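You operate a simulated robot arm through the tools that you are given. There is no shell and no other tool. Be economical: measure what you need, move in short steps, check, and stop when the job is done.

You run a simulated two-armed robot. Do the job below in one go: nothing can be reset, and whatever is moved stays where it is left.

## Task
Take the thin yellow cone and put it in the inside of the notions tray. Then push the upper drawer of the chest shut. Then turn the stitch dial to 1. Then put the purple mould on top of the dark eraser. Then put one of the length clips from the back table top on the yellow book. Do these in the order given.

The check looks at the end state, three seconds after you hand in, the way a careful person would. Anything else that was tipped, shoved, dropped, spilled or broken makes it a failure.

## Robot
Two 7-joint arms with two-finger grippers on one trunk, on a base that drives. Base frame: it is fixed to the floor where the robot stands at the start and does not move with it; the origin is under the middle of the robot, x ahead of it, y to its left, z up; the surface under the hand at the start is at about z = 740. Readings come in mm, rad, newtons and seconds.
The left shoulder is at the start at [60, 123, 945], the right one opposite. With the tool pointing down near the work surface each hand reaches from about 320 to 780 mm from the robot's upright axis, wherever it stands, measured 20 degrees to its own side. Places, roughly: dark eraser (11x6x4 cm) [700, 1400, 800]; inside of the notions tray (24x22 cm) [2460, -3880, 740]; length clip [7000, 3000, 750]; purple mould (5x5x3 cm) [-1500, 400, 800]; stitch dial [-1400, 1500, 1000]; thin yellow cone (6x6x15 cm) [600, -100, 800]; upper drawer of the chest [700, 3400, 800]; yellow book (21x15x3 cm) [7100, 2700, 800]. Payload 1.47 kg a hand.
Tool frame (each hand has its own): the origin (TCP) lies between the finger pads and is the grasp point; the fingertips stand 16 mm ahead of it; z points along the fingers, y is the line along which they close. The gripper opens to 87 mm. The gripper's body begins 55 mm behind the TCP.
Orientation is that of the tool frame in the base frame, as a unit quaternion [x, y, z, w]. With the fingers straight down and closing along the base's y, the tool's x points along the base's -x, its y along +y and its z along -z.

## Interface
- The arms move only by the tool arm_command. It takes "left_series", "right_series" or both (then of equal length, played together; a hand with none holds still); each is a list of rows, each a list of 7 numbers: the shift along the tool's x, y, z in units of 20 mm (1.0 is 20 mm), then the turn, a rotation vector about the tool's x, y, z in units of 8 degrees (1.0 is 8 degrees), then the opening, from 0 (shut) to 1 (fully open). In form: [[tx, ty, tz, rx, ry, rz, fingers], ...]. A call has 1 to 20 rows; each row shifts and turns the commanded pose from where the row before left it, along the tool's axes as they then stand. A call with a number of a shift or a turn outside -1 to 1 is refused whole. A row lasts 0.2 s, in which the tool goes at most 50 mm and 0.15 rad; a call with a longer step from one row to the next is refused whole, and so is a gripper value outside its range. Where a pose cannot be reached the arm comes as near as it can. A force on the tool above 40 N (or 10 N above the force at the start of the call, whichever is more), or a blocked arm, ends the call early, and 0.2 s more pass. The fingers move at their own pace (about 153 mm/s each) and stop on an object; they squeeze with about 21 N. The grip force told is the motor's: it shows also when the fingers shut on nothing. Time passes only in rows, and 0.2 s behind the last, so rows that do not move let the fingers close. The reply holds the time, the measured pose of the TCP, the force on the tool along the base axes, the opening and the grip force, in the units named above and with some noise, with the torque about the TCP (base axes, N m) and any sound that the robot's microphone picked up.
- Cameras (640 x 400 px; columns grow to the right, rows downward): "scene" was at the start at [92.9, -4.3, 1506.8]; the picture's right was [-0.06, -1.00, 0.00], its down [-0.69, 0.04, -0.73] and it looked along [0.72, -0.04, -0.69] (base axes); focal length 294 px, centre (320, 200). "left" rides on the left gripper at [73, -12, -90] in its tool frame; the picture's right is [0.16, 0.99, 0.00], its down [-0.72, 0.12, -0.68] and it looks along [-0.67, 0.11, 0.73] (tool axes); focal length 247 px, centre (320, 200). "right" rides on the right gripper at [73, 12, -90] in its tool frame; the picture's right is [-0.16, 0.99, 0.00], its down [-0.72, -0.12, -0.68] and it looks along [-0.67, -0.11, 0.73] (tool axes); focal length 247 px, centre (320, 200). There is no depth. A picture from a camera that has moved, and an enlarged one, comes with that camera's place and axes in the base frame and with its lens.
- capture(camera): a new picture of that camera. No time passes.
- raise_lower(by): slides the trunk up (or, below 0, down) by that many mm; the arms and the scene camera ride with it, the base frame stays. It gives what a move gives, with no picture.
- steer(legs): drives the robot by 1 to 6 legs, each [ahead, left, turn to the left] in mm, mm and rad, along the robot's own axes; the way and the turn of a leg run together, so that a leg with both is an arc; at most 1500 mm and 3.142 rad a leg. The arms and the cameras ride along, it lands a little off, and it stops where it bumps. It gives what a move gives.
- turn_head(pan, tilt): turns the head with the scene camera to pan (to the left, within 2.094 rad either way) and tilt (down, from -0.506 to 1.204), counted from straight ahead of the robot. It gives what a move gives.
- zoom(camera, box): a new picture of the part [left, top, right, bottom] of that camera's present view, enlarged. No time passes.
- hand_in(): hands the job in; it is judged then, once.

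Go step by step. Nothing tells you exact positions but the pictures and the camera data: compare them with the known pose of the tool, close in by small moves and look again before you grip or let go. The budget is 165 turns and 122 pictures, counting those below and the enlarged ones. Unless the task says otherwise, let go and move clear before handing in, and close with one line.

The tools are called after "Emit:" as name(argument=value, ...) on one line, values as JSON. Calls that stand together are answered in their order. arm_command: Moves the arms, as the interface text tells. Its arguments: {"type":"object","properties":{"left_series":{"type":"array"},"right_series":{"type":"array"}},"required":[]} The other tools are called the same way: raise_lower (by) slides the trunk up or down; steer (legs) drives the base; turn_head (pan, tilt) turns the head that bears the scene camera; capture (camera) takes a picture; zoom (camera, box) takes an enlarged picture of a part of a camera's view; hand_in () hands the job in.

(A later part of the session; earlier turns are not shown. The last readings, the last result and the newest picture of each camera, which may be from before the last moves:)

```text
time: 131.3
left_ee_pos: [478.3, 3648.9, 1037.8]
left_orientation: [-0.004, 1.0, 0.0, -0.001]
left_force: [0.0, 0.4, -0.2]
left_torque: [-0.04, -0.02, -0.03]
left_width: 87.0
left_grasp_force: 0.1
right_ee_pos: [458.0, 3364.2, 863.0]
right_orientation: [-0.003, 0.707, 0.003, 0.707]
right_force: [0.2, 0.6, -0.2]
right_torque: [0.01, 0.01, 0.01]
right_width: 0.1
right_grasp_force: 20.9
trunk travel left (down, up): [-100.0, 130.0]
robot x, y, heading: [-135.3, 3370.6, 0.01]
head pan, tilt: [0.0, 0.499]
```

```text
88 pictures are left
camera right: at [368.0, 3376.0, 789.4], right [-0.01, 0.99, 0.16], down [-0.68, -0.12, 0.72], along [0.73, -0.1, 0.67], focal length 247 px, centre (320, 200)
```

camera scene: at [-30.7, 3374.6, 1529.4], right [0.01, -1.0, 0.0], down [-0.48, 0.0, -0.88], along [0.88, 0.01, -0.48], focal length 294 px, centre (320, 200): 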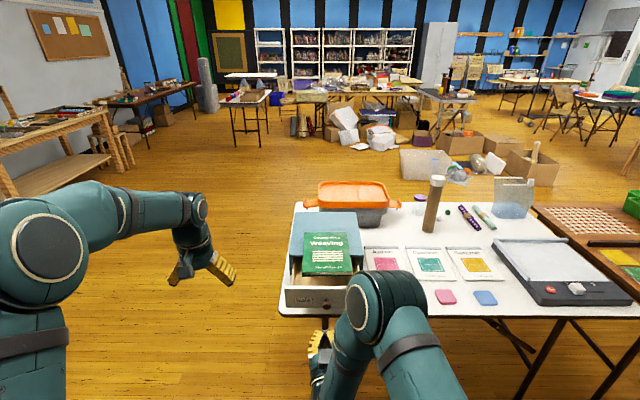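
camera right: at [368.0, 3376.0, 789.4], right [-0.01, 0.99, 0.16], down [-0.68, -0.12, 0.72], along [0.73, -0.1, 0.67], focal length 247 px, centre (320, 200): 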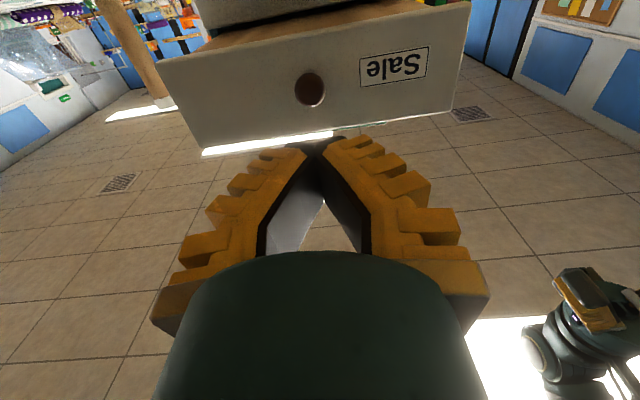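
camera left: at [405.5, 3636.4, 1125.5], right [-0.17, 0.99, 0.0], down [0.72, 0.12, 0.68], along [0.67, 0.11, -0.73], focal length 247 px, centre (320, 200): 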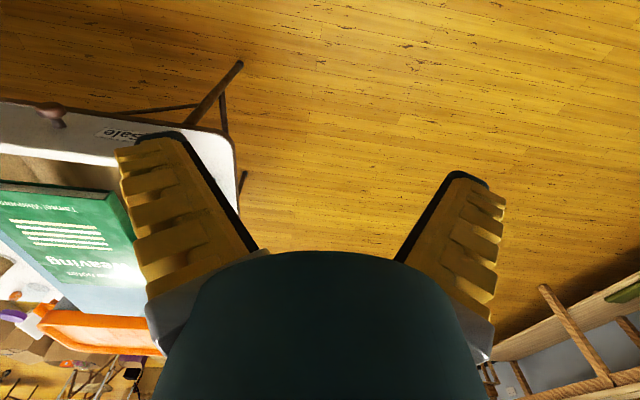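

The knob is at about (565,3360,855). I align and push forward in steps.

Emit:
arm_command(right_series=[[0.35, -0.2, 0, 0, 0, 0, 0], [0, 0, 1, 0, 0, 0, 0], [0, 0, 1, 0, 0, 0, 0], [0, 0, 1, 0, 0, 0, 0], [0, 0, 1, 0, 0, 0, 0], [0, 0, 0.5, 0, 0, 0, 0], [0, 0, 0.5, 0, 0, 0, 0], [0, 0, 0.5, 0, 0, 0, 0], [0, 0, 0.5, 0, 0, 0, 0]])

Emit:
zoom(camera="scene", box=[260, 210, 390, 320])

Emit:
capture(camera="right")

```text
time: 133.3
left_ee_pos: [477.6, 3649.3, 1038.0]
left_orientation: [-0.004, 1.0, 0.0, 0.0]
left_force: [-0.2, 0.2, -0.1]
left_torque: [-0.01, -0.02, 0.03]
left_width: 87.1
left_grasp_force: 0.0
right_ee_pos: [577.8, 3361.2, 855.3]
right_orientation: [-0.003, 0.707, 0.003, 0.707]
right_force: [-0.4, 0.1, 0.2]
right_torque: [0.01, 0.02, -0.04]
right_width: 0.0
right_grasp_force: 20.8
trunk travel left (down, up): [-100.0, 130.0]
robot x, y, heading: [-131.8, 3372.7, 0.008]
head pan, tilt: [0.0, 0.499]
```

```text
3.64 times, centred on (325, 265) of scene
camera zoom: at [-30.8, 3374.7, 1529.4], right [0.01, -1.0, 0.0], down [-0.48, 0.0, -0.88], along [0.88, 0.01, -0.48], focal length 1071 px, centre (302, -36)
```

zoom: 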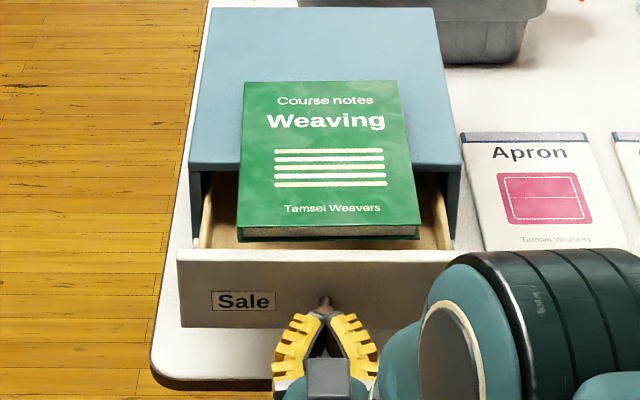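

```text
86 pictures are left
camera right: at [487.3, 3370.5, 782.5], right [-0.01, 0.99, 0.16], down [-0.68, -0.12, 0.72], along [0.73, -0.1, 0.67], focal length 247 px, centre (320, 200)
```

right: 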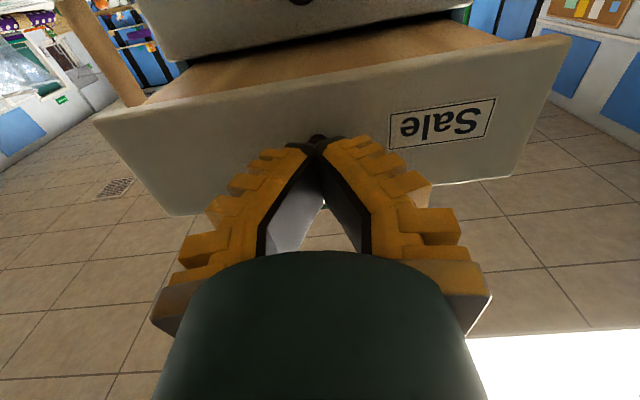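

The drawer is already moving in and the book has stayed put. I continue pushing.

Emit:
arm_command(right_series=[[0, 0, 0.5, 0, 0, 0, 0], [0, 0, 0.5, 0, 0, 0, 0], [0, 0, 0.5, 0, 0, 0, 0], [0, 0, 0.5, 0, 0, 0, 0], [0, 0, 0.5, 0, 0, 0, 0], [0, 0, 0.5, 0, 0, 0, 0]])

Emit:
zoom(camera="scene", box=[260, 210, 390, 320])

```text
time: 134.7
left_ee_pos: [478.7, 3649.1, 1037.3]
left_orientation: [-0.003, 1.0, 0.001, 0.0]
left_force: [-0.3, -0.6, 0.6]
left_torque: [-0.04, 0.03, 0.0]
left_width: 86.8
left_grasp_force: 0.0
right_ee_pos: [635.7, 3360.9, 856.1]
right_orientation: [-0.002, 0.707, 0.002, 0.707]
right_force: [0.4, -0.9, -0.3]
right_torque: [-0.02, -0.01, 0.02]
right_width: 0.2
right_grasp_force: 21.2
trunk travel left (down, up): [-100.0, 130.0]
robot x, y, heading: [-134.9, 3373.4, 0.009]
head pan, tilt: [0.0, 0.499]
```

```text
3.64 times, centred on (325, 265) of scene
camera zoom: at [-30.7, 3374.7, 1529.4], right [0.01, -1.0, 0.0], down [-0.48, 0.0, -0.88], along [0.88, 0.01, -0.48], focal length 1071 px, centre (302, -36)
```

zoom: 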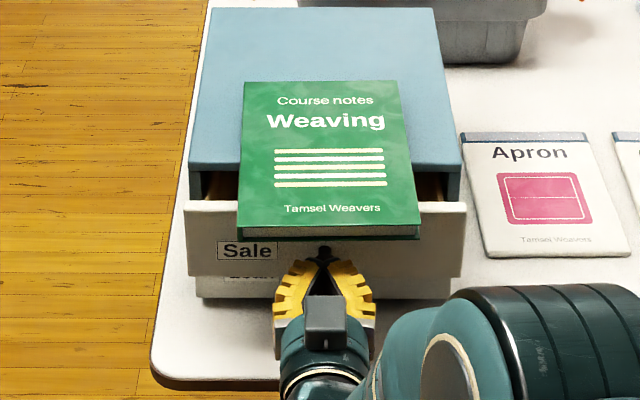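

Nearly in; I push the last stretch in smaller steps until it stops.

Emit:
arm_command(right_series=[[0, 0, 0.4, 0, 0, 0, 0], [0, 0, 0.4, 0, 0, 0, 0], [0, 0, 0.3, 0, 0, 0, 0], [0, 0, 0.3, 0, 0, 0, 0], [0, 0, 0.3, 0, 0, 0, 0]])

Emit:
zoom(camera="scene", box=[260, 210, 390, 320])

```text
time: 135.9
left_ee_pos: [477.7, 3648.2, 1036.7]
left_orientation: [-0.003, 1.0, -0.001, 0.0]
left_force: [-1.5, -0.5, -0.2]
left_torque: [0.0, 0.02, 0.0]
left_width: 86.9
left_grasp_force: 0.0
right_ee_pos: [672.8, 3362.6, 856.1]
right_orientation: [-0.002, 0.707, 0.002, 0.707]
right_force: [0.1, 0.9, -0.1]
right_torque: [0.01, 0.01, 0.0]
right_width: 0.2
right_grasp_force: 20.9
trunk travel left (down, up): [-100.0, 130.0]
robot x, y, heading: [-132.2, 3373.2, 0.011]
head pan, tilt: [0.0, 0.499]
```

```text
3.64 times, centred on (325, 265) of scene
camera zoom: at [-30.8, 3374.8, 1529.4], right [0.01, -1.0, 0.0], down [-0.48, 0.0, -0.88], along [0.88, 0.01, -0.48], focal length 1071 px, centre (302, -36)
```

zoom: 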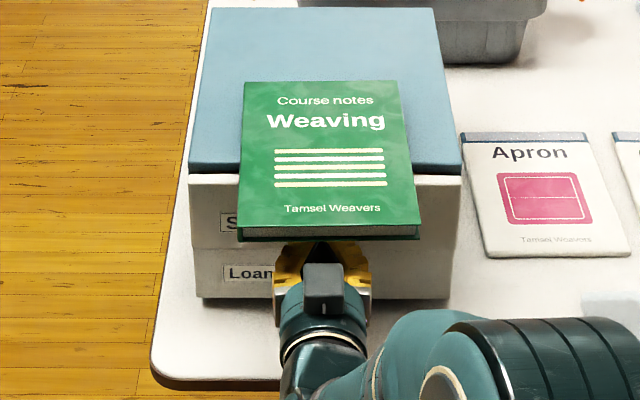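

It looks flush now but no stop force has come yet; I press on gently until it does.

Emit:
arm_command(right_series=[[0, 0, 0.2, 0, 0, 0, 0], [0, 0, 0.2, 0, 0, 0, 0], [0, 0, 0.2, 0, 0, 0, 0], [0, 0, 0.2, 0, 0, 0, 0]])

Emit:
zoom(camera="scene", box=[260, 210, 390, 320])

```text
time: 136.9
left_ee_pos: [474.3, 3647.5, 1039.6]
left_orientation: [-0.002, 1.0, 0.0, 0.002]
left_force: [-0.3, -0.3, -1.2]
left_torque: [-0.01, 0.01, -0.02]
left_width: 86.9
left_grasp_force: 0.1
right_ee_pos: [681.7, 3361.5, 853.3]
right_orientation: [-0.002, 0.708, 0.002, 0.706]
right_force: [-24.3, -3.3, 8.8]
right_torque: [-0.09, -0.26, -0.2]
right_width: 6.2
right_grasp_force: 29.2
trunk travel left (down, up): [-100.0, 130.0]
robot x, y, heading: [-135.4, 3375.3, 0.009]
head pan, tilt: [0.0, 0.499]
stopped in row 4 (right hand): the force on the tool passed its limit at 45 N (the readings are from after the stop); the commanded pose is now the measured one
```

```text
3.64 times, centred on (325, 265) of scene
camera zoom: at [-35.9, 3374.2, 1529.8], right [0.01, -1.0, 0.0], down [-0.48, 0.0, -0.88], along [0.88, 0.01, -0.48], focal length 1071 px, centre (302, -36)
```

zoom: 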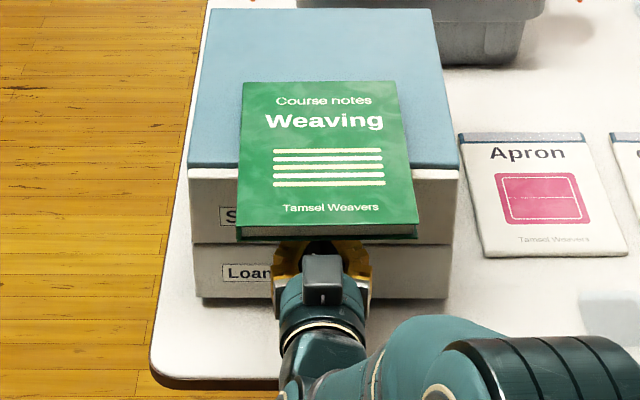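

The drawer stopped firmly at 45 N: shut. I open the fingers slightly so as not to drag the knob, and pull straight back.

Emit:
arm_command(right_series=[[0, 0, -0.2, 0, 0, 0, 0.3], [0, 0, 0, 0, 0, 0, 0.4], [0, 0, -0.5, 0, 0, 0, 0.4], [0, 0, -1, 0, 0, 0, 0.4], [0, 0, -1, 0, 0, 0, 0.4], [0, 0, -1, 0, 0, 0, 0.4], [0, 0, -1, 0, 0, 0, 0.4], [0, 0, -1, 0, 0, 0, 0.4], [0, 0, -1, 0, 0, 0, 0.4], [0, 0, -1, 0, 0, 0, 0.4], [0, 0, -1, 0, 0, 0, 0.4], [0, 0, -1, 0, 0, 0, 0.4], [0, 0, -1, 0, 0, 0, 0.4]])

Emit:
zoom(camera="scene", box=[260, 210, 390, 320])

Emit:
capture(camera="right")

```text
time: 139.7
left_ee_pos: [477.7, 3647.8, 1037.8]
left_orientation: [-0.003, 1.0, 0.0, 0.0]
left_force: [0.5, -0.7, 0.0]
left_torque: [0.01, 0.02, 0.0]
left_width: 87.0
left_grasp_force: 0.0
right_ee_pos: [468.8, 3359.5, 853.2]
right_orientation: [-0.003, 0.71, 0.003, 0.704]
right_force: [0.5, -0.5, 0.7]
right_torque: [-0.05, -0.02, 0.0]
right_width: 40.7
right_grasp_force: 4.1
trunk travel left (down, up): [-100.0, 130.0]
robot x, y, heading: [-129.6, 3369.6, 0.003]
head pan, tilt: [0.0, 0.499]
```

```text
3.64 times, centred on (325, 265) of scene
camera zoom: at [-31.7, 3374.6, 1529.4], right [0.01, -1.0, 0.0], down [-0.48, 0.0, -0.88], along [0.88, 0.01, -0.48], focal length 1071 px, centre (302, -36)
```

zoom: 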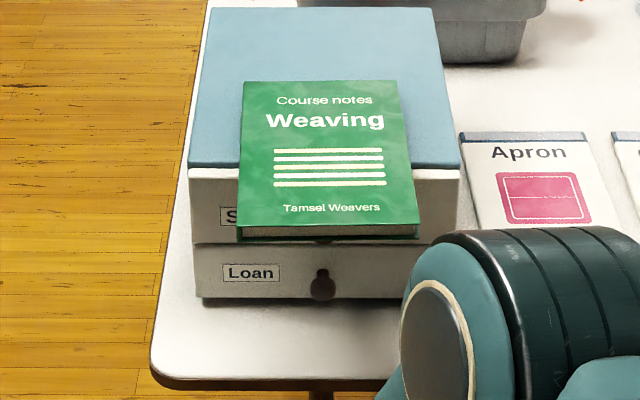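

```text
81 pictures are left
camera right: at [378.9, 3369.0, 780.1], right [-0.01, 0.99, 0.16], down [-0.67, -0.12, 0.73], along [0.74, -0.1, 0.67], focal length 247 px, centre (320, 200)
```

right: 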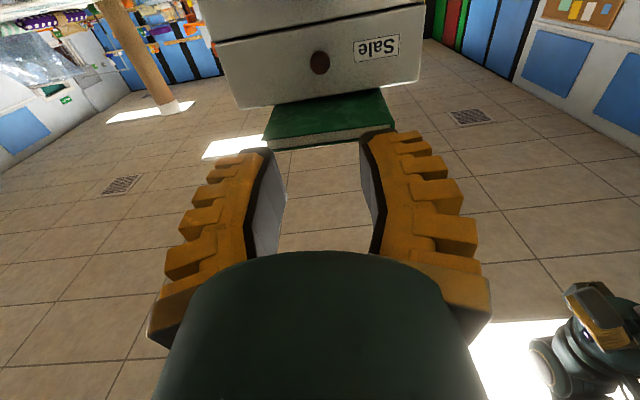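

Drawer shut, book and lower drawer untouched. I raise the right hand, keeping it level for the dial, and drive to the sewing machine.

Emit:
arm_command(right_series=[[-1, 0, -0.6, 0, 0, 0, 0.6], [-1, 0, -0.6, 0, 0, 0, 0.6], [-1, -0.5, -0.6, 0, 0, 0, 0.6], [-1, -0.5, -0.6, 0, 0, 0, 0.6], [-1, -0.5, -0.6, 0, 0, 0, 0.6], [-1, -0.5, 0, 0, 0, 0, 0.6], [-1, -0.5, 0, 0, 0, 0, 0.6], [-0.5, -0.5, 0, 0, 0, 0, 0.6]])

Emit:
steer(legs=[[-170, 0, 0], [0, 0, -1.571], [1500, 0, 0], [370, 0, 0], [0, 0, -1.571]])

Emit:
turn_head(pan=0, tilt=0.45)

Emit:
capture(camera="scene")

```text
time: 141.5
left_ee_pos: [476.9, 3648.3, 1037.2]
left_orientation: [-0.003, 1.0, 0.0, 0.0]
left_force: [-0.1, 0.4, 0.9]
left_torque: [0.0, -0.04, 0.01]
left_width: 86.8
left_grasp_force: 0.0
right_ee_pos: [410.3, 3302.0, 1003.0]
right_orientation: [-0.003, 0.709, 0.002, 0.705]
right_force: [-0.1, 0.3, 0.1]
right_torque: [0.01, 0.02, -0.04]
right_width: 57.6
right_grasp_force: 3.5
trunk travel left (down, up): [-100.0, 130.0]
robot x, y, heading: [-132.1, 3372.3, 0.01]
head pan, tilt: [0.0, 0.499]
```

```text
time: 159.4
left_ee_pos: [-828.1, 1197.2, 1038.4]
left_orientation: [0.999, 0.036, 0.0, 0.0]
left_force: [-0.2, -0.1, 0.1]
left_torque: [0.0, 0.01, 0.03]
left_width: 86.9
left_grasp_force: 0.0
right_ee_pos: [-784.5, 1547.4, 1002.2]
right_orientation: [0.709, 0.027, -0.704, 0.026]
right_force: [0.6, -0.8, -0.5]
right_torque: [0.01, -0.01, 0.0]
right_width: 57.6
right_grasp_force: 3.5
trunk travel left (down, up): [-100.0, 130.0]
robot x, y, heading: [-235.8, 1515.6, -3.069]
head pan, tilt: [0.0, 0.499]
```

```text
time: 160.0
left_ee_pos: [-828.4, 1196.5, 1038.0]
left_orientation: [0.999, 0.036, 0.0, 0.0]
left_force: [0.2, -0.4, 0.4]
left_torque: [-0.01, -0.03, -0.01]
left_width: 86.9
left_grasp_force: 0.1
right_ee_pos: [-784.4, 1547.2, 1002.6]
right_orientation: [0.709, 0.025, -0.704, 0.024]
right_force: [0.2, 0.7, -0.1]
right_torque: [0.02, -0.01, -0.05]
right_width: 57.4
right_grasp_force: 3.6
trunk travel left (down, up): [-100.0, 130.0]
robot x, y, heading: [-236.6, 1512.1, -3.066]
head pan, tilt: [0.0, 0.45]
```

```text
80 pictures are left
camera scene: at [-338.6, 1504.8, 1533.8], right [-0.07, 1.0, 0.0], down [0.43, 0.03, -0.9], along [-0.9, -0.06, -0.44], focal length 294 px, centre (320, 200)
```

scene: 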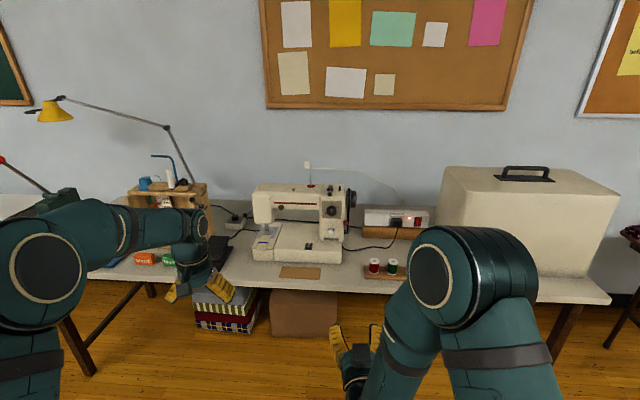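

Emit:
zoom(camera="scene", box=[240, 170, 370, 270])

Emit:
zoom(camera="scene", box=[308, 185, 358, 235])

```text
4.00 times, centred on (305, 220) of scene
camera zoom: at [-338.6, 1504.8, 1533.8], right [-0.07, 1.0, 0.0], down [0.43, 0.03, -0.9], along [-0.9, -0.06, -0.44], focal length 1178 px, centre (380, 120)
```

zoom: 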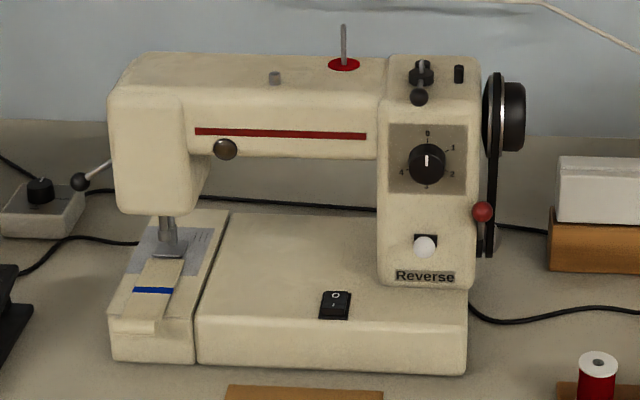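

```text
8.00 times, centred on (333, 210) of scene
camera zoom: at [-338.6, 1504.8, 1533.8], right [-0.07, 1.0, 0.0], down [0.43, 0.03, -0.9], along [-0.9, -0.06, -0.44], focal length 2355 px, centre (216, 120)
```

zoom: 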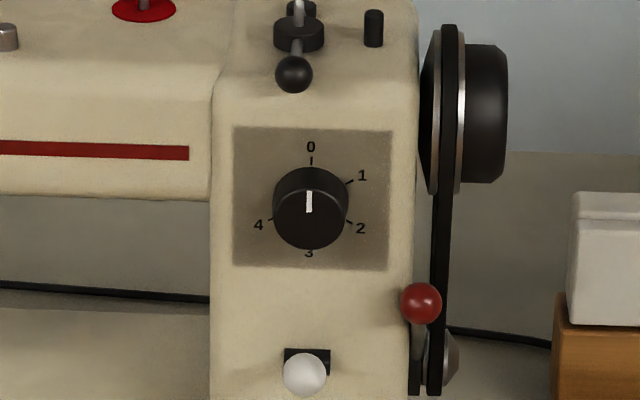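

The dial (pointer at 0) has 1 at 60° clockwise. It sits at about y=1483, z≈970–1000 on a panel facing +x. I pull the left arm back, square up and drive 400 closer for a better fix.

Emit:
arm_command(left_series=[[1, 0, 0, 0, 0, 0, 1], [1, 0, 0, 0, 0, 0, 1], [1, 0, 0, 0, 0, 0, 1], [1, 0, 0, 0, 0, 0, 1], [1, 0, 0, 0, 0, 0, 1], [1, 0, 0, 0, 0, 0, 1], [1, 0, 0, 0, 0, 0, 1], [1, 0, 0, 0, 0, 0, 1], [1, 0, 0, 0, 0, 0, 1], [1, 0, 0, 0, 0, 0, 1]])

Emit:
steer(legs=[[0, 0, -0.076], [380, 0, 0]])

Emit:
zoom(camera="scene", box=[240, 170, 400, 270])

Emit:
capture(camera="right")

```text
time: 162.2
left_ee_pos: [-627.1, 1211.2, 1036.5]
left_orientation: [0.999, 0.036, -0.001, 0.0]
left_force: [0.1, -0.1, 0.0]
left_torque: [0.02, 0.01, -0.01]
left_width: 87.1
left_grasp_force: 0.1
right_ee_pos: [-784.9, 1546.9, 1002.9]
right_orientation: [0.709, 0.025, -0.704, 0.024]
right_force: [0.0, -0.1, 0.8]
right_torque: [-0.01, 0.0, -0.01]
right_width: 57.6
right_grasp_force: 3.8
trunk travel left (down, up): [-100.0, 130.0]
robot x, y, heading: [-235.5, 1511.6, -3.071]
head pan, tilt: [0.0, 0.45]
```

```text
time: 165.1
left_ee_pos: [-1029.1, 1244.0, 1036.3]
left_orientation: [1.0, -0.004, -0.001, 0.001]
left_force: [0.0, 0.0, -0.1]
left_torque: [-0.01, -0.05, -0.01]
left_width: 87.0
left_grasp_force: 0.1
right_ee_pos: [-1157.7, 1592.4, 1001.6]
right_orientation: [0.709, -0.003, -0.705, -0.003]
right_force: [-0.1, 0.1, 0.7]
right_torque: [-0.01, -0.02, 0.01]
right_width: 57.4
right_grasp_force: 3.6
trunk travel left (down, up): [-100.0, 130.0]
robot x, y, heading: [-617.7, 1512.0, 3.129]
head pan, tilt: [0.0, 0.45]
```

```text
4.00 times, centred on (320, 220) of scene
camera zoom: at [-716.6, 1514.9, 1533.8], right [0.01, 1.0, 0.0], down [0.44, 0.0, -0.9], along [-0.9, 0.01, -0.44], focal length 1178 px, centre (320, 120)
```

zoom: 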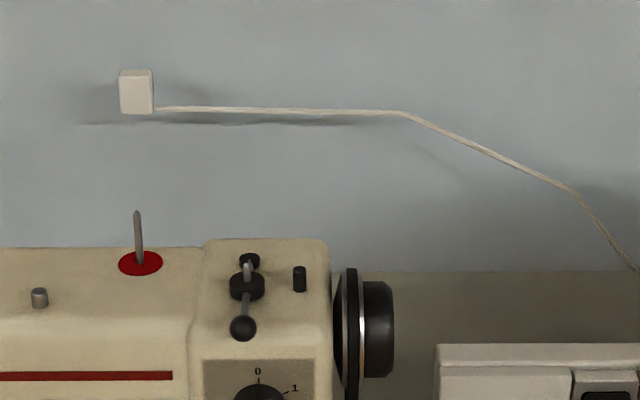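

```text
76 pictures are left
camera right: at [-1068.1, 1580.6, 929.8], right [-0.01, -0.99, 0.16], down [0.68, 0.11, 0.73], along [-0.74, 0.11, 0.67], focal length 247 px, centre (320, 200)
```

right: 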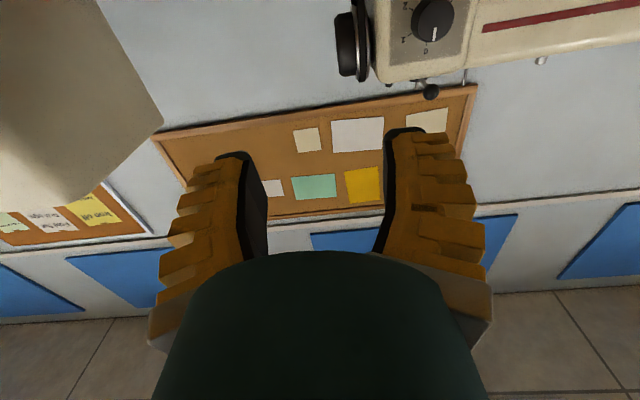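

Emit:
turn_head(pan=0, tilt=0.75)

Emit:
zoom(camera="scene", box=[260, 170, 360, 250])

Emit:
zoom(camera="right", box=[380, 0, 500, 75])

```text
time: 165.9
left_ee_pos: [-1027.5, 1244.0, 1036.3]
left_orientation: [1.0, -0.005, 0.001, 0.001]
left_force: [0.7, -1.1, -0.1]
left_torque: [0.0, -0.02, 0.01]
left_width: 87.0
left_grasp_force: 0.1
right_ee_pos: [-1157.0, 1593.7, 1001.8]
right_orientation: [0.71, -0.002, -0.705, -0.002]
right_force: [1.0, -0.7, -0.1]
right_torque: [-0.01, -0.03, -0.02]
right_width: 57.5
right_grasp_force: 3.7
trunk travel left (down, up): [-100.0, 130.0]
robot x, y, heading: [-611.3, 1512.8, 3.133]
head pan, tilt: [0.0, 0.75]
```

```text
5.00 times, centred on (310, 210) of scene
camera zoom: at [-706.7, 1514.9, 1507.5], right [0.01, 1.0, 0.0], down [0.68, -0.01, -0.73], along [-0.73, 0.01, -0.68], focal length 1472 px, centre (370, 150)
```

zoom: 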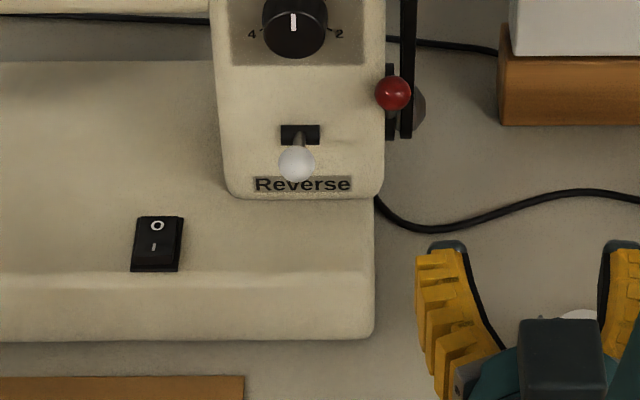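

```text
5.33 times, centred on (440, 38) of right
camera zoom: at [-1067.6, 1580.6, 930.1], right [-0.01, -0.99, 0.16], down [0.68, 0.11, 0.73], along [-0.74, 0.11, 0.67], focal length 1317 px, centre (-320, 1067)
```

zoom: 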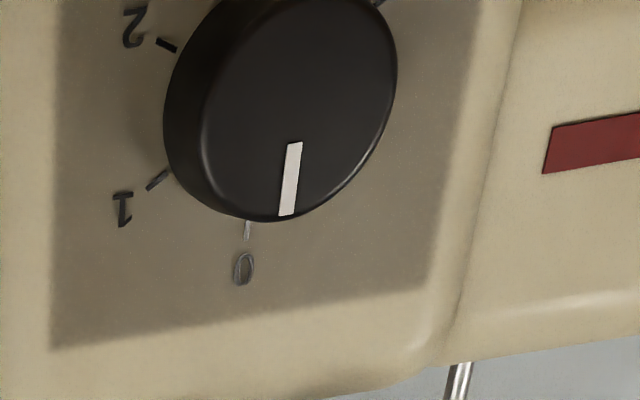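

Dial front about (-1350,1481,980). I move the hand in line with it at the present distance and look again.

Emit:
arm_command(right_series=[[0.2, 1, 0, 0, 0, 0, 0.65], [0.2, 1, 0, 0, 0, 0, 0.65], [0.2, 1, 0, 0, 0, 0, 0.65], [0.2, 1, 0, 0, 0, 0, 0.65], [0.2, 1, 0, 0, 0, 0, 0.65], [0.1, 0.6, 0, 0, 0, 0, 0.65], [0, 0, 0, 0, 0, 0, 0.65]])

Emit:
capture(camera="right")

Emit:
capture(camera="scene")

```text
time: 167.5
left_ee_pos: [-1029.5, 1246.3, 1035.0]
left_orientation: [1.0, -0.004, 0.0, 0.0]
left_force: [0.0, -0.5, 0.0]
left_torque: [-0.03, 0.02, -0.01]
left_width: 87.0
left_grasp_force: 0.1
right_ee_pos: [-1156.9, 1483.4, 979.8]
right_orientation: [0.71, -0.002, -0.704, -0.002]
right_force: [0.4, -0.3, -1.0]
right_torque: [0.01, 0.02, 0.03]
right_width: 61.7
right_grasp_force: 3.2
trunk travel left (down, up): [-100.0, 130.0]
robot x, y, heading: [-615.0, 1510.8, 3.134]
head pan, tilt: [0.0, 0.75]
```

```text
73 pictures are left
camera right: at [-1068.1, 1470.7, 907.5], right [-0.01, -0.99, 0.16], down [0.68, 0.11, 0.73], along [-0.74, 0.11, 0.67], focal length 247 px, centre (320, 200)
```

right: 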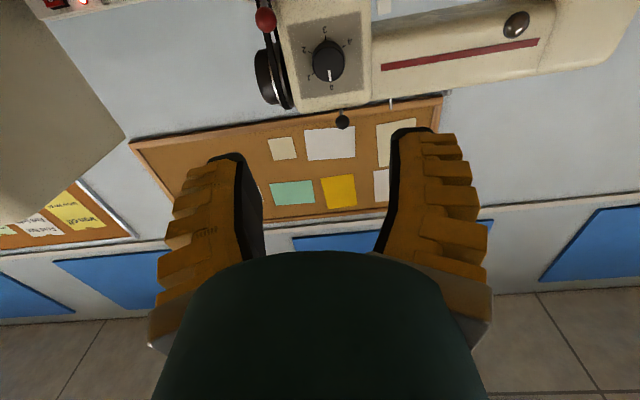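

```text
72 pictures are left
camera scene: at [-706.7, 1514.9, 1507.4], right [0.01, 1.0, 0.0], down [0.68, -0.01, -0.73], along [-0.73, 0.01, -0.68], focal length 294 px, centre (320, 200)
```

scene: 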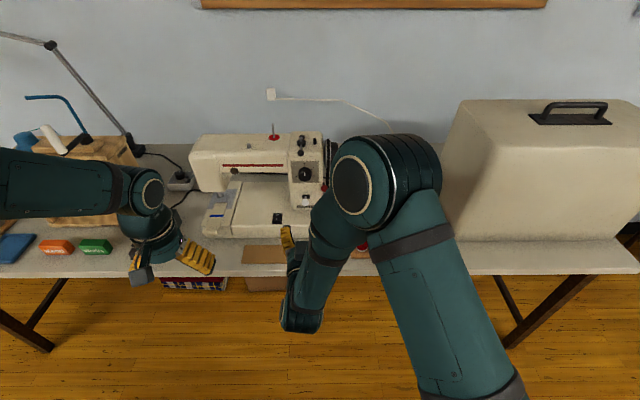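

All views now agree on the dial at about (-1371,1476,980). I close the distance to about 15 mm short and check.

Emit:
arm_command(right_series=[[0, 0.35, 0.5, 0, 0, 0, 0.65], [0, 0, 1, 0, 0, 0, 0.65], [0, 0, 1, 0, 0, 0, 0.65], [0, 0, 1, 0, 0, 0, 0.65], [0, 0, 1, 0, 0, 0, 0.65], [0, 0, 1, 0, 0, 0, 0.65], [0, 0, 1, 0, 0, 0, 0.65], [0, 0, 1, 0, 0, 0, 0.65], [0, 0, 0.5, 0, 0, 0, 0.65], [0, 0, 0.5, 0, 0, 0, 0.65], [0, 0, 0, 0, 0, 0, 0.65]])

Emit:
capture(camera="right")

Emit:
zoom(camera="scene", box=[260, 120, 360, 220])

```text
time: 169.9
left_ee_pos: [-1026.9, 1245.4, 1035.8]
left_orientation: [1.0, -0.005, 0.001, 0.0]
left_force: [1.0, -0.3, 0.8]
left_torque: [0.0, -0.04, -0.02]
left_width: 87.1
left_grasp_force: 0.0
right_ee_pos: [-1329.6, 1475.2, 980.1]
right_orientation: [0.71, -0.002, -0.705, -0.003]
right_force: [-0.1, 0.8, 0.2]
right_torque: [-0.01, -0.03, 0.04]
right_width: 61.4
right_grasp_force: 3.6
trunk travel left (down, up): [-100.0, 130.0]
robot x, y, heading: [-614.9, 1516.3, 3.13]
head pan, tilt: [0.0, 0.75]
```

```text
71 pictures are left
camera right: at [-1240.4, 1462.6, 907.9], right [-0.01, -0.99, 0.16], down [0.68, 0.11, 0.73], along [-0.74, 0.11, 0.67], focal length 247 px, centre (320, 200)
```

right: 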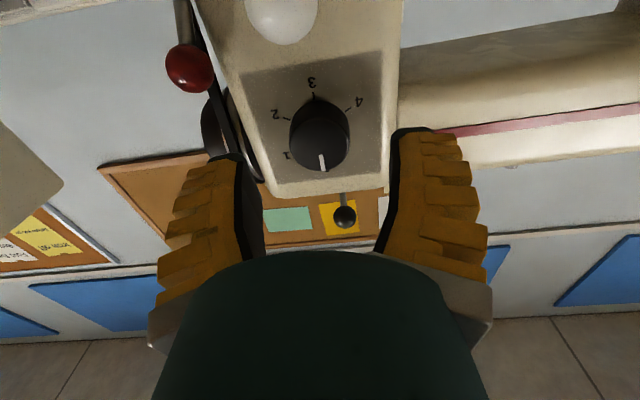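

```text
4.00 times, centred on (310, 170) of scene
camera zoom: at [-706.5, 1514.9, 1507.5], right [0.01, 1.0, 0.0], down [0.68, -0.01, -0.73], along [-0.73, 0.01, -0.68], focal length 1178 px, centre (360, 320)
```

zoom: 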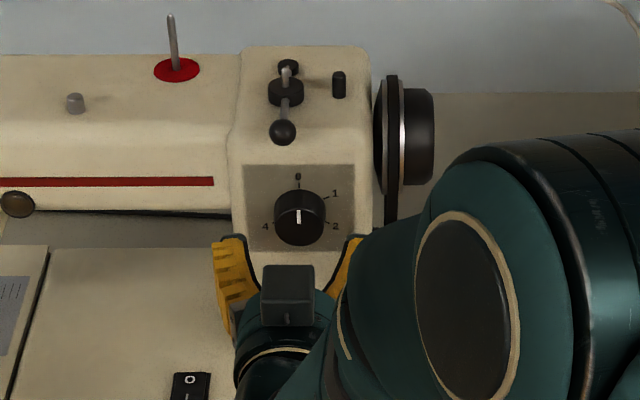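

Aligned. I advance 34 mm so the pads straddle the knob, and look.

Emit:
arm_command(right_series=[[0, 0, 0.6, 0, 0, 0, 0.65], [0, 0, 0.6, 0, 0, 0, 0.65], [0, 0, 0.3, 0, 0, 0, 0.65], [0, 0, 0.2, 0, 0, 0, 0.65], [0, 0, 0, 0, 0, 0, 0.65]])

Emit:
capture(camera="right")

Emit:
zoom(camera="scene", box=[270, 140, 340, 200])

```text
time: 171.1
left_ee_pos: [-1029.3, 1245.8, 1035.4]
left_orientation: [1.0, -0.003, -0.001, 0.0]
left_force: [-0.3, -0.2, -0.4]
left_torque: [-0.06, 0.01, -0.01]
left_width: 86.9
left_grasp_force: 0.1
right_ee_pos: [-1363.4, 1475.1, 980.3]
right_orientation: [0.71, -0.002, -0.704, -0.003]
right_force: [0.8, 0.1, -0.4]
right_torque: [0.03, 0.01, -0.02]
right_width: 61.4
right_grasp_force: 3.8
trunk travel left (down, up): [-100.0, 130.0]
robot x, y, heading: [-613.1, 1512.1, 3.129]
head pan, tilt: [0.0, 0.75]
```

```text
69 pictures are left
camera right: at [-1273.0, 1463.0, 907.1], right [-0.01, -0.99, 0.16], down [0.68, 0.11, 0.73], along [-0.74, 0.11, 0.67], focal length 247 px, centre (320, 200)
```

right: 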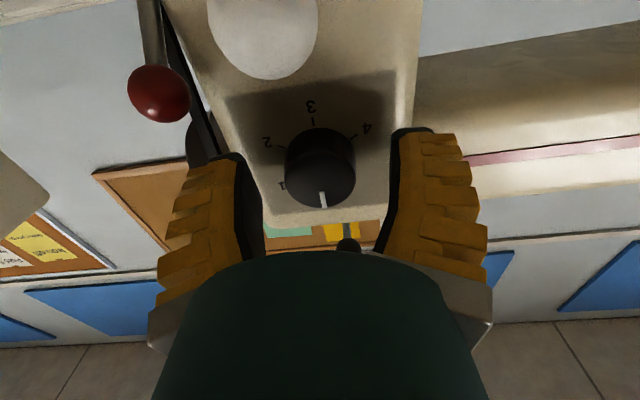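

```text
6.67 times, centred on (305, 170) of scene
camera zoom: at [-706.6, 1514.9, 1507.4], right [0.01, 1.0, 0.0], down [0.68, -0.01, -0.73], along [-0.73, 0.01, -0.68], focal length 1963 px, centre (420, 400)
```

zoom: 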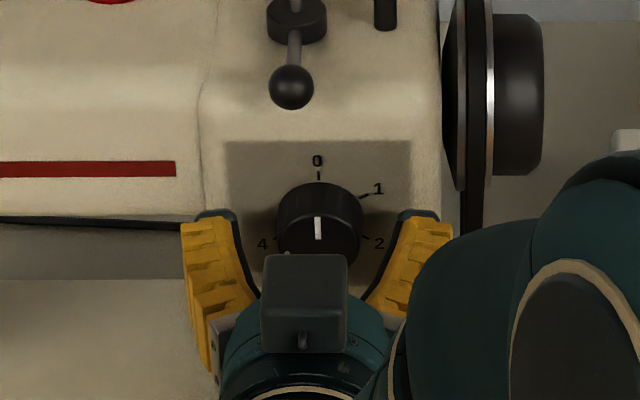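

Emit:
arm_command(right_series=[[0, 0, 0.25, 0, 0, 0, 0.65], [0, 0, 0, 0, 0, 0, 0.65]])

Emit:
zoom(camera="right", box=[170, 80, 470, 260])

```text
time: 171.7
left_ee_pos: [-1027.7, 1245.2, 1036.1]
left_orientation: [1.0, -0.005, 0.0, 0.0]
left_force: [-0.2, -1.5, -0.3]
left_torque: [0.01, 0.02, 0.01]
left_width: 86.8
left_grasp_force: 0.1
right_ee_pos: [-1367.2, 1476.1, 979.1]
right_orientation: [0.71, -0.002, -0.704, -0.002]
right_force: [0.7, -0.4, -1.0]
right_torque: [0.01, 0.01, -0.04]
right_width: 61.4
right_grasp_force: 3.4
trunk travel left (down, up): [-100.0, 130.0]
robot x, y, heading: [-615.9, 1511.6, 3.136]
head pan, tilt: [0.0, 0.75]
```

```text
2.13 times, centred on (320, 170) of right
camera zoom: at [-1277.5, 1462.8, 906.9], right [-0.01, -0.99, 0.16], down [0.68, 0.11, 0.73], along [-0.74, 0.11, 0.67], focal length 527 px, centre (320, 264)
```

zoom: 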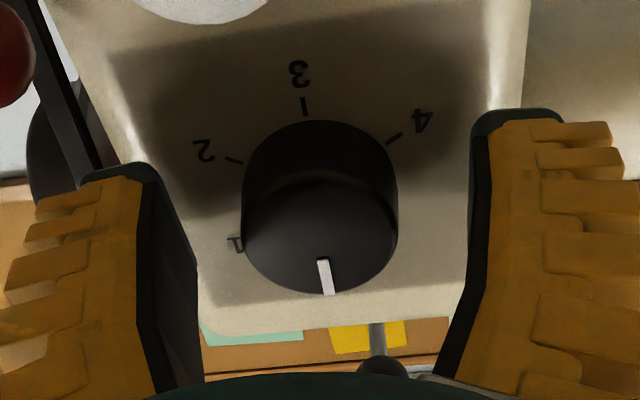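

The tips overlap the knob by some 15 mm and it is centred. I close on it.

Emit:
arm_command(right_series=[[0, 0, 0, 0, 0, 0, 0.5], [0, 0, 0, 0, 0, 0, 0.4], [0, 0, 0, 0, 0, 0, 0.2], [0, 0, 0, 0, 0, 0, 0.2]])

```text
time: 172.7
left_ee_pos: [-1026.8, 1244.9, 1036.1]
left_orientation: [1.0, -0.005, 0.0, 0.001]
left_force: [-0.7, 0.2, 0.8]
left_torque: [0.04, 0.02, 0.0]
left_width: 87.0
left_grasp_force: 0.1
right_ee_pos: [-1365.8, 1475.2, 980.1]
right_orientation: [0.709, -0.003, -0.705, -0.003]
right_force: [9.2, 2.9, 1.1]
right_torque: [0.03, 0.57, -0.02]
right_width: 28.5
right_grasp_force: 30.1
trunk travel left (down, up): [-100.0, 130.0]
robot x, y, heading: [-610.7, 1510.1, 3.135]
head pan, tilt: [0.0, 0.75]
```

Gripped. I turn 60° clockwise about the tool axis.

Emit:
arm_command(right_series=[[0, 0, 0, 0, 0, 0.75, 0.2], [0, 0, 0, 0, 0, 0.75, 0.2], [0, 0, 0, 0, 0, 0.75, 0.2], [0, 0, 0, 0, 0, 0.75, 0.2], [0, 0, 0, 0, 0, 0, 0.2]])

Emit:
capture(camera="right")

Emit:
zoom(camera="scene", box=[270, 140, 340, 200])

```text
time: 173.9
left_ee_pos: [-1026.0, 1245.3, 1036.9]
left_orientation: [1.0, -0.004, -0.001, 0.0]
left_force: [-0.7, -0.2, -0.5]
left_torque: [-0.01, 0.01, 0.0]
left_width: 86.8
left_grasp_force: 0.1
right_ee_pos: [-1366.4, 1475.0, 980.5]
right_orientation: [0.693, -0.148, -0.69, 0.145]
right_force: [11.0, 0.3, 2.4]
right_torque: [-0.01, 0.26, -0.09]
right_width: 27.1
right_grasp_force: 30.0
trunk travel left (down, up): [-100.0, 130.0]
robot x, y, heading: [-613.9, 1513.4, 3.136]
head pan, tilt: [0.0, 0.75]
```

```text
66 pictures are left
camera right: at [-1276.7, 1433.8, 918.4], right [-0.01, -0.84, 0.55], down [0.68, 0.4, 0.62], along [-0.73, 0.38, 0.56], focal length 247 px, centre (320, 200)
```

right: 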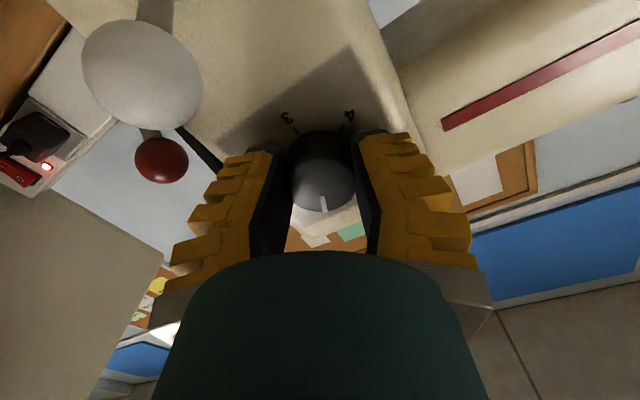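

```text
6.67 times, centred on (305, 170) of scene
camera zoom: at [-704.9, 1514.8, 1507.6], right [0.01, 1.0, 0.0], down [0.68, -0.01, -0.73], along [-0.73, 0.01, -0.68], focal length 1963 px, centre (420, 400)
```

zoom: 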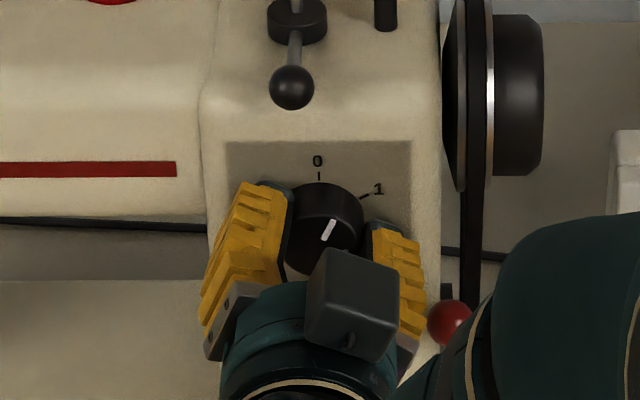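

It turns with the hand. I turn the remaining 36°.

Emit:
arm_command(right_series=[[0, 0, 0, 0, 0, 0.75, 0.15], [0, 0, 0, 0, 0, 0.75, 0.15], [0, 0, 0, 0, 0, 0.75, 0.15], [0, 0, 0, 0, 0, 0.75, 0.15], [0, 0, 0, 0, 0, 0.75, 0.15], [0, 0, 0, 0, 0, 0.75, 0.15], [0, 0, 0, 0, 0, 0, 0.15]])

Emit:
capture(camera="right")

Emit:
zoom(camera="scene", box=[270, 140, 340, 200])

```text
time: 175.5
left_ee_pos: [-1027.5, 1244.6, 1036.7]
left_orientation: [1.0, -0.003, -0.001, 0.0]
left_force: [-0.2, -0.1, -0.1]
left_torque: [0.0, -0.02, 0.01]
left_width: 87.0
left_grasp_force: 0.0
right_ee_pos: [-1366.0, 1472.3, 981.4]
right_orientation: [0.613, -0.358, -0.611, 0.35]
right_force: [10.4, -5.4, 5.4]
right_torque: [-0.03, 0.06, 0.1]
right_width: 25.3
right_grasp_force: 30.2
trunk travel left (down, up): [-100.0, 130.0]
robot x, y, heading: [-616.9, 1512.9, 3.133]
head pan, tilt: [0.0, 0.75]
```

```text
64 pictures are left
camera right: at [-1276.9, 1404.3, 954.8], right [-0.01, -0.36, 0.93], down [0.68, 0.68, 0.26], along [-0.73, 0.64, 0.24], focal length 247 px, centre (320, 200)
```

right: 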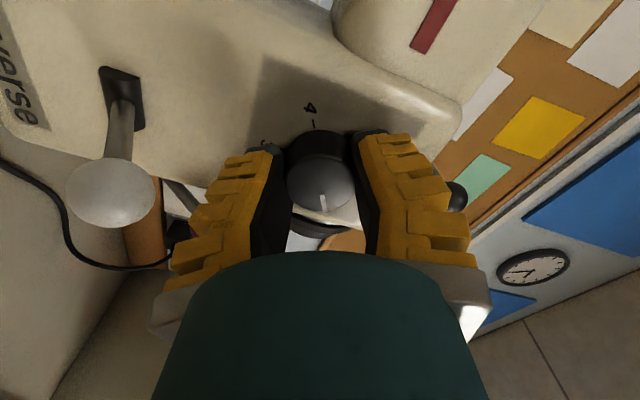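

```text
6.67 times, centred on (305, 170) of scene
camera zoom: at [-704.8, 1514.2, 1507.6], right [0.01, 1.0, 0.0], down [0.68, 0.0, -0.73], along [-0.73, 0.01, -0.68], focal length 1963 px, centre (420, 400)
```

zoom: 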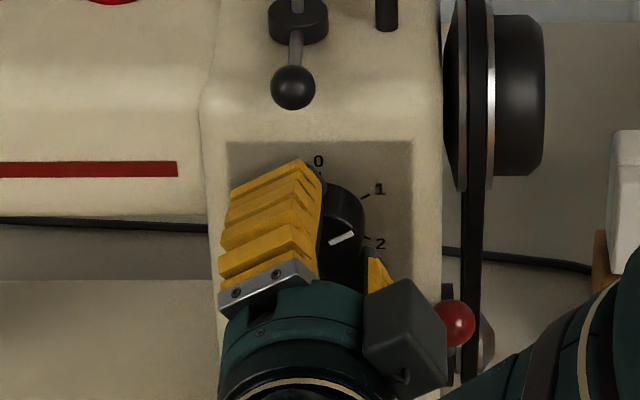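

The pointer is at the 1 mark. I open a little and back straight off, then check.

Emit:
arm_command(right_series=[[0, 0, 0, 0, 0, 0, 0.45], [0, 0, 0, 0, 0, 0, 0.5], [0, 0, -0.5, 0, 0, 0, 0.5], [0, 0, -1, 0, 0, 0, 0.5], [0, 0, -1, 0, 0, 0, 0.5], [0, 0, -1, 0, 0, 0, 0.5], [0, 0, -1, 0, 0, 0, 0.5], [0, 0, -1, 0, 0, 0, 0.5], [0, 0, -1, 0, 0, 0, 0.5], [0, 0, -1, 0, 0, 0, 0.5], [0, 0, -1, 0, 0, 0, 0.5]])

Emit:
zoom(camera="scene", box=[270, 140, 340, 200])

```text
time: 177.9
left_ee_pos: [-1028.2, 1244.7, 1036.6]
left_orientation: [1.0, -0.004, 0.0, 0.0]
left_force: [-0.3, 0.7, -0.2]
left_torque: [0.0, 0.0, 0.0]
left_width: 87.2
left_grasp_force: 0.1
right_ee_pos: [-1196.8, 1473.7, 980.7]
right_orientation: [0.613, -0.358, -0.611, 0.35]
right_force: [-0.6, 0.4, -0.3]
right_torque: [-0.05, -0.01, -0.02]
right_width: 49.3
right_grasp_force: 3.9
trunk travel left (down, up): [-100.0, 130.0]
robot x, y, heading: [-612.0, 1512.9, 3.137]
head pan, tilt: [0.0, 0.75]
```

```text
6.67 times, centred on (305, 170) of scene
camera zoom: at [-706.4, 1514.8, 1507.5], right [0.01, 1.0, 0.0], down [0.68, -0.01, -0.73], along [-0.73, 0.01, -0.68], focal length 1963 px, centre (420, 400)
```

zoom: 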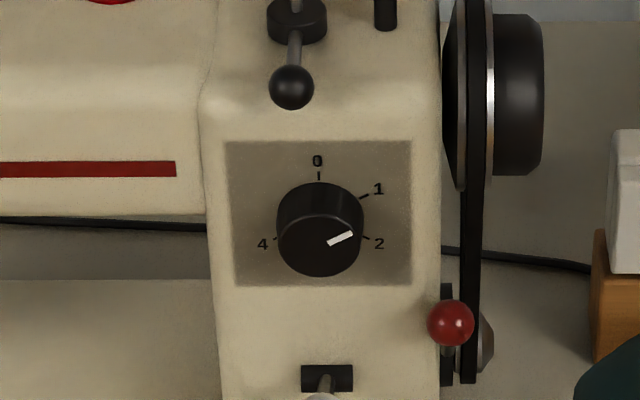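

The dial reads 1. I back off, restore the right hand to point down, and slide along the table towards the mould.

Emit:
steer(legs=[[-250, 0, 0], [0, 1050, 0]])

Emit:
arm_command(right_series=[[-1, 0, 0, 0, 0, -1, 0.5], [0, 0, 0, 0, 0, -1, 0.5], [0, 0, 0, 0, 0, -1, 0.5], [0, 0, 0, 0, 0, -1, 0.5], [0, 0, 0, 0, 0, -1, 0.5], [0, 0, 0, 0, 0, -1, 0.5], [0, 0, 0, 0, 0, -1, 0.5], [0, 0, 0, 0, 0, -0.5, 0.5]])

Emit:
arm_command(right_series=[[-1, -1, -0.5, 0, 1, 0, 0.5], [-0.5, -1, -0.5, 0, 1, 0, 0.5], [0, -1, -0.5, 0, 1, 0, 0.5], [0, -1, -0.5, 0, 1, 0, 0.5], [0, -0.5, 0, 0, 1, 0, 0.5], [0, 0, 0, 0, 1, 0, 0.5], [0, 0, 0, 0, 1, 0, 0.5], [0, 0, 0, 0, 1, 0, 0.5], [0, 0, 0, 0, 1, 0, 0.5], [0, 0, 0, 0, 1, 0, 0.5], [0, 0, 0, 0, 1, 0, 0.5], [0, 0, 0, 0, 0.25, 0, 0.5], [0, 0, 0, 0, 0, 0, 0.5]])

Emit:
turn_head(pan=0, tilt=0.55)

Emit:
capture(camera="scene")

```text
time: 188.9
left_ee_pos: [-779.9, 183.3, 1037.0]
left_orientation: [1.0, 0.001, -0.001, -0.001]
left_force: [0.5, -0.5, 0.2]
left_torque: [0.0, 0.01, 0.01]
left_width: 87.1
left_grasp_force: 0.0
right_ee_pos: [-951.1, 409.5, 979.7]
right_orientation: [0.615, -0.354, -0.61, 0.353]
right_force: [-0.3, 0.0, -0.1]
right_torque: [0.01, -0.01, -0.04]
right_width: 49.1
right_grasp_force: 3.7
trunk travel left (down, up): [-100.0, 130.0]
robot x, y, heading: [-368.0, 456.3, -3.139]
head pan, tilt: [0.0, 0.75]
```

```text
time: 190.7
left_ee_pos: [-779.8, 184.0, 1036.2]
left_orientation: [1.0, 0.001, 0.0, 0.001]
left_force: [0.0, -0.6, -0.7]
left_torque: [0.0, 0.01, 0.01]
left_width: 86.9
left_grasp_force: 0.1
right_ee_pos: [-951.7, 428.4, 989.6]
right_orientation: [0.71, 0.001, -0.704, 0.0]
right_force: [-0.1, -0.5, -0.2]
right_torque: [0.02, 0.0, 0.01]
right_width: 49.2
right_grasp_force: 4.4
trunk travel left (down, up): [-100.0, 130.0]
robot x, y, heading: [-368.3, 452.4, -3.139]
head pan, tilt: [0.0, 0.75]
```

```text
time: 193.5
left_ee_pos: [-779.4, 184.4, 1036.2]
left_orientation: [1.0, 0.001, 0.001, -0.001]
left_force: [-0.6, 0.1, -0.1]
left_torque: [0.02, 0.02, 0.06]
left_width: 87.1
left_grasp_force: 0.1
right_ee_pos: [-914.7, 518.4, 1029.0]
right_orientation: [1.0, 0.001, 0.005, 0.001]
right_force: [-0.5, -0.4, 0.0]
right_torque: [0.02, 0.01, 0.01]
right_width: 49.1
right_grasp_force: 3.7
trunk travel left (down, up): [-100.0, 130.0]
robot x, y, heading: [-370.7, 454.9, -3.139]
head pan, tilt: [0.0, 0.75]
```

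```text
time: 194.2
left_ee_pos: [-779.3, 183.9, 1036.1]
left_orientation: [1.0, 0.001, 0.001, 0.0]
left_force: [-0.2, 0.3, -0.5]
left_torque: [-0.02, 0.01, 0.01]
left_width: 87.2
left_grasp_force: 0.0
right_ee_pos: [-913.4, 518.9, 1027.8]
right_orientation: [1.0, 0.001, 0.003, -0.001]
right_force: [0.1, 0.0, 0.2]
right_torque: [0.0, 0.01, -0.04]
right_width: 49.1
right_grasp_force: 4.3
trunk travel left (down, up): [-100.0, 130.0]
robot x, y, heading: [-368.3, 455.3, -3.145]
head pan, tilt: [0.0, 0.55]
```

```text
61 pictures are left
camera scene: at [-467.5, 456.3, 1524.8], right [0.0, 1.0, 0.0], down [0.52, 0.0, -0.85], along [-0.85, 0.0, -0.52], focal length 294 px, centre (320, 200)
```

scene: 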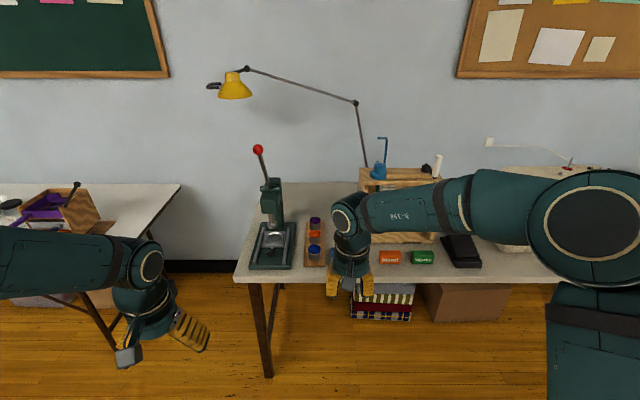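

Emit:
zoom(camera="scene", box=[240, 190, 360, 280])

```text
4.44 times, centred on (300, 235) of scene
camera zoom: at [-467.5, 456.3, 1524.8], right [0.0, 1.0, 0.0], down [0.52, 0.0, -0.85], along [-0.85, 0.0, -0.52], focal length 1308 px, centre (409, 44)
```

zoom: 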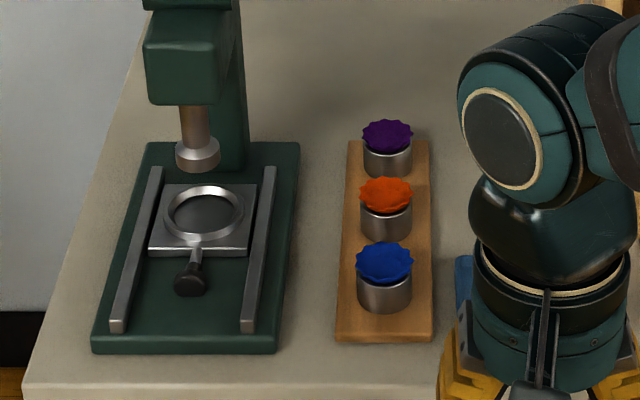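

The three moulds stand in a row on a wood strip; purple is the farthest at about (-1490,436). I move in so the right hand comes near above it.

Emit:
steer(legs=[[0, 105, 0], [500, 0, 0]])

Emit:
capture(camera="right")

Emit:
capture(camera="scene")

```text
time: 198.4
left_ee_pos: [-1295.5, 71.5, 1035.5]
left_orientation: [1.0, 0.002, 0.0, 0.0]
left_force: [-0.3, 0.1, 0.3]
left_torque: [0.0, -0.01, 0.0]
left_width: 87.0
left_grasp_force: 0.1
right_ee_pos: [-1432.5, 406.9, 1028.5]
right_orientation: [1.0, 0.001, 0.004, 0.0]
right_force: [-0.3, 0.5, 0.4]
right_torque: [0.0, 0.01, 0.02]
right_width: 49.1
right_grasp_force: 3.9
trunk travel left (down, up): [-100.0, 130.0]
robot x, y, heading: [-884.6, 348.4, -3.14]
head pan, tilt: [0.0, 0.55]
```

```text
59 pictures are left
camera right: at [-1359.4, 394.9, 1117.8], right [-0.15, -0.99, 0.0], down [-0.73, 0.11, 0.67], along [-0.67, 0.1, -0.74], focal length 247 px, centre (320, 200)
```

right: 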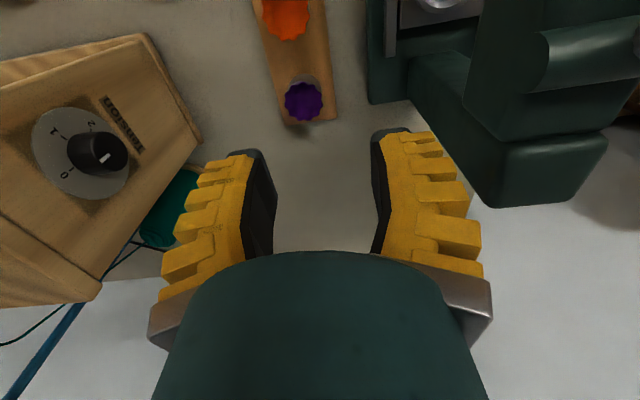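

```text
58 pictures are left
camera scene: at [-984.8, 345.5, 1524.8], right [0.0, 1.0, 0.0], down [0.52, 0.0, -0.85], along [-0.85, 0.0, -0.52], focal length 294 px, centre (320, 200)
```

scene: 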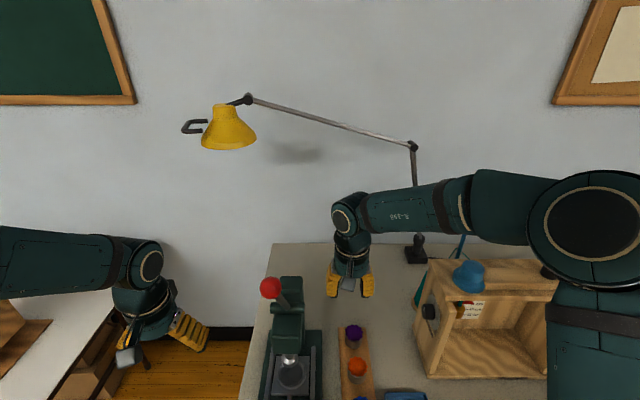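

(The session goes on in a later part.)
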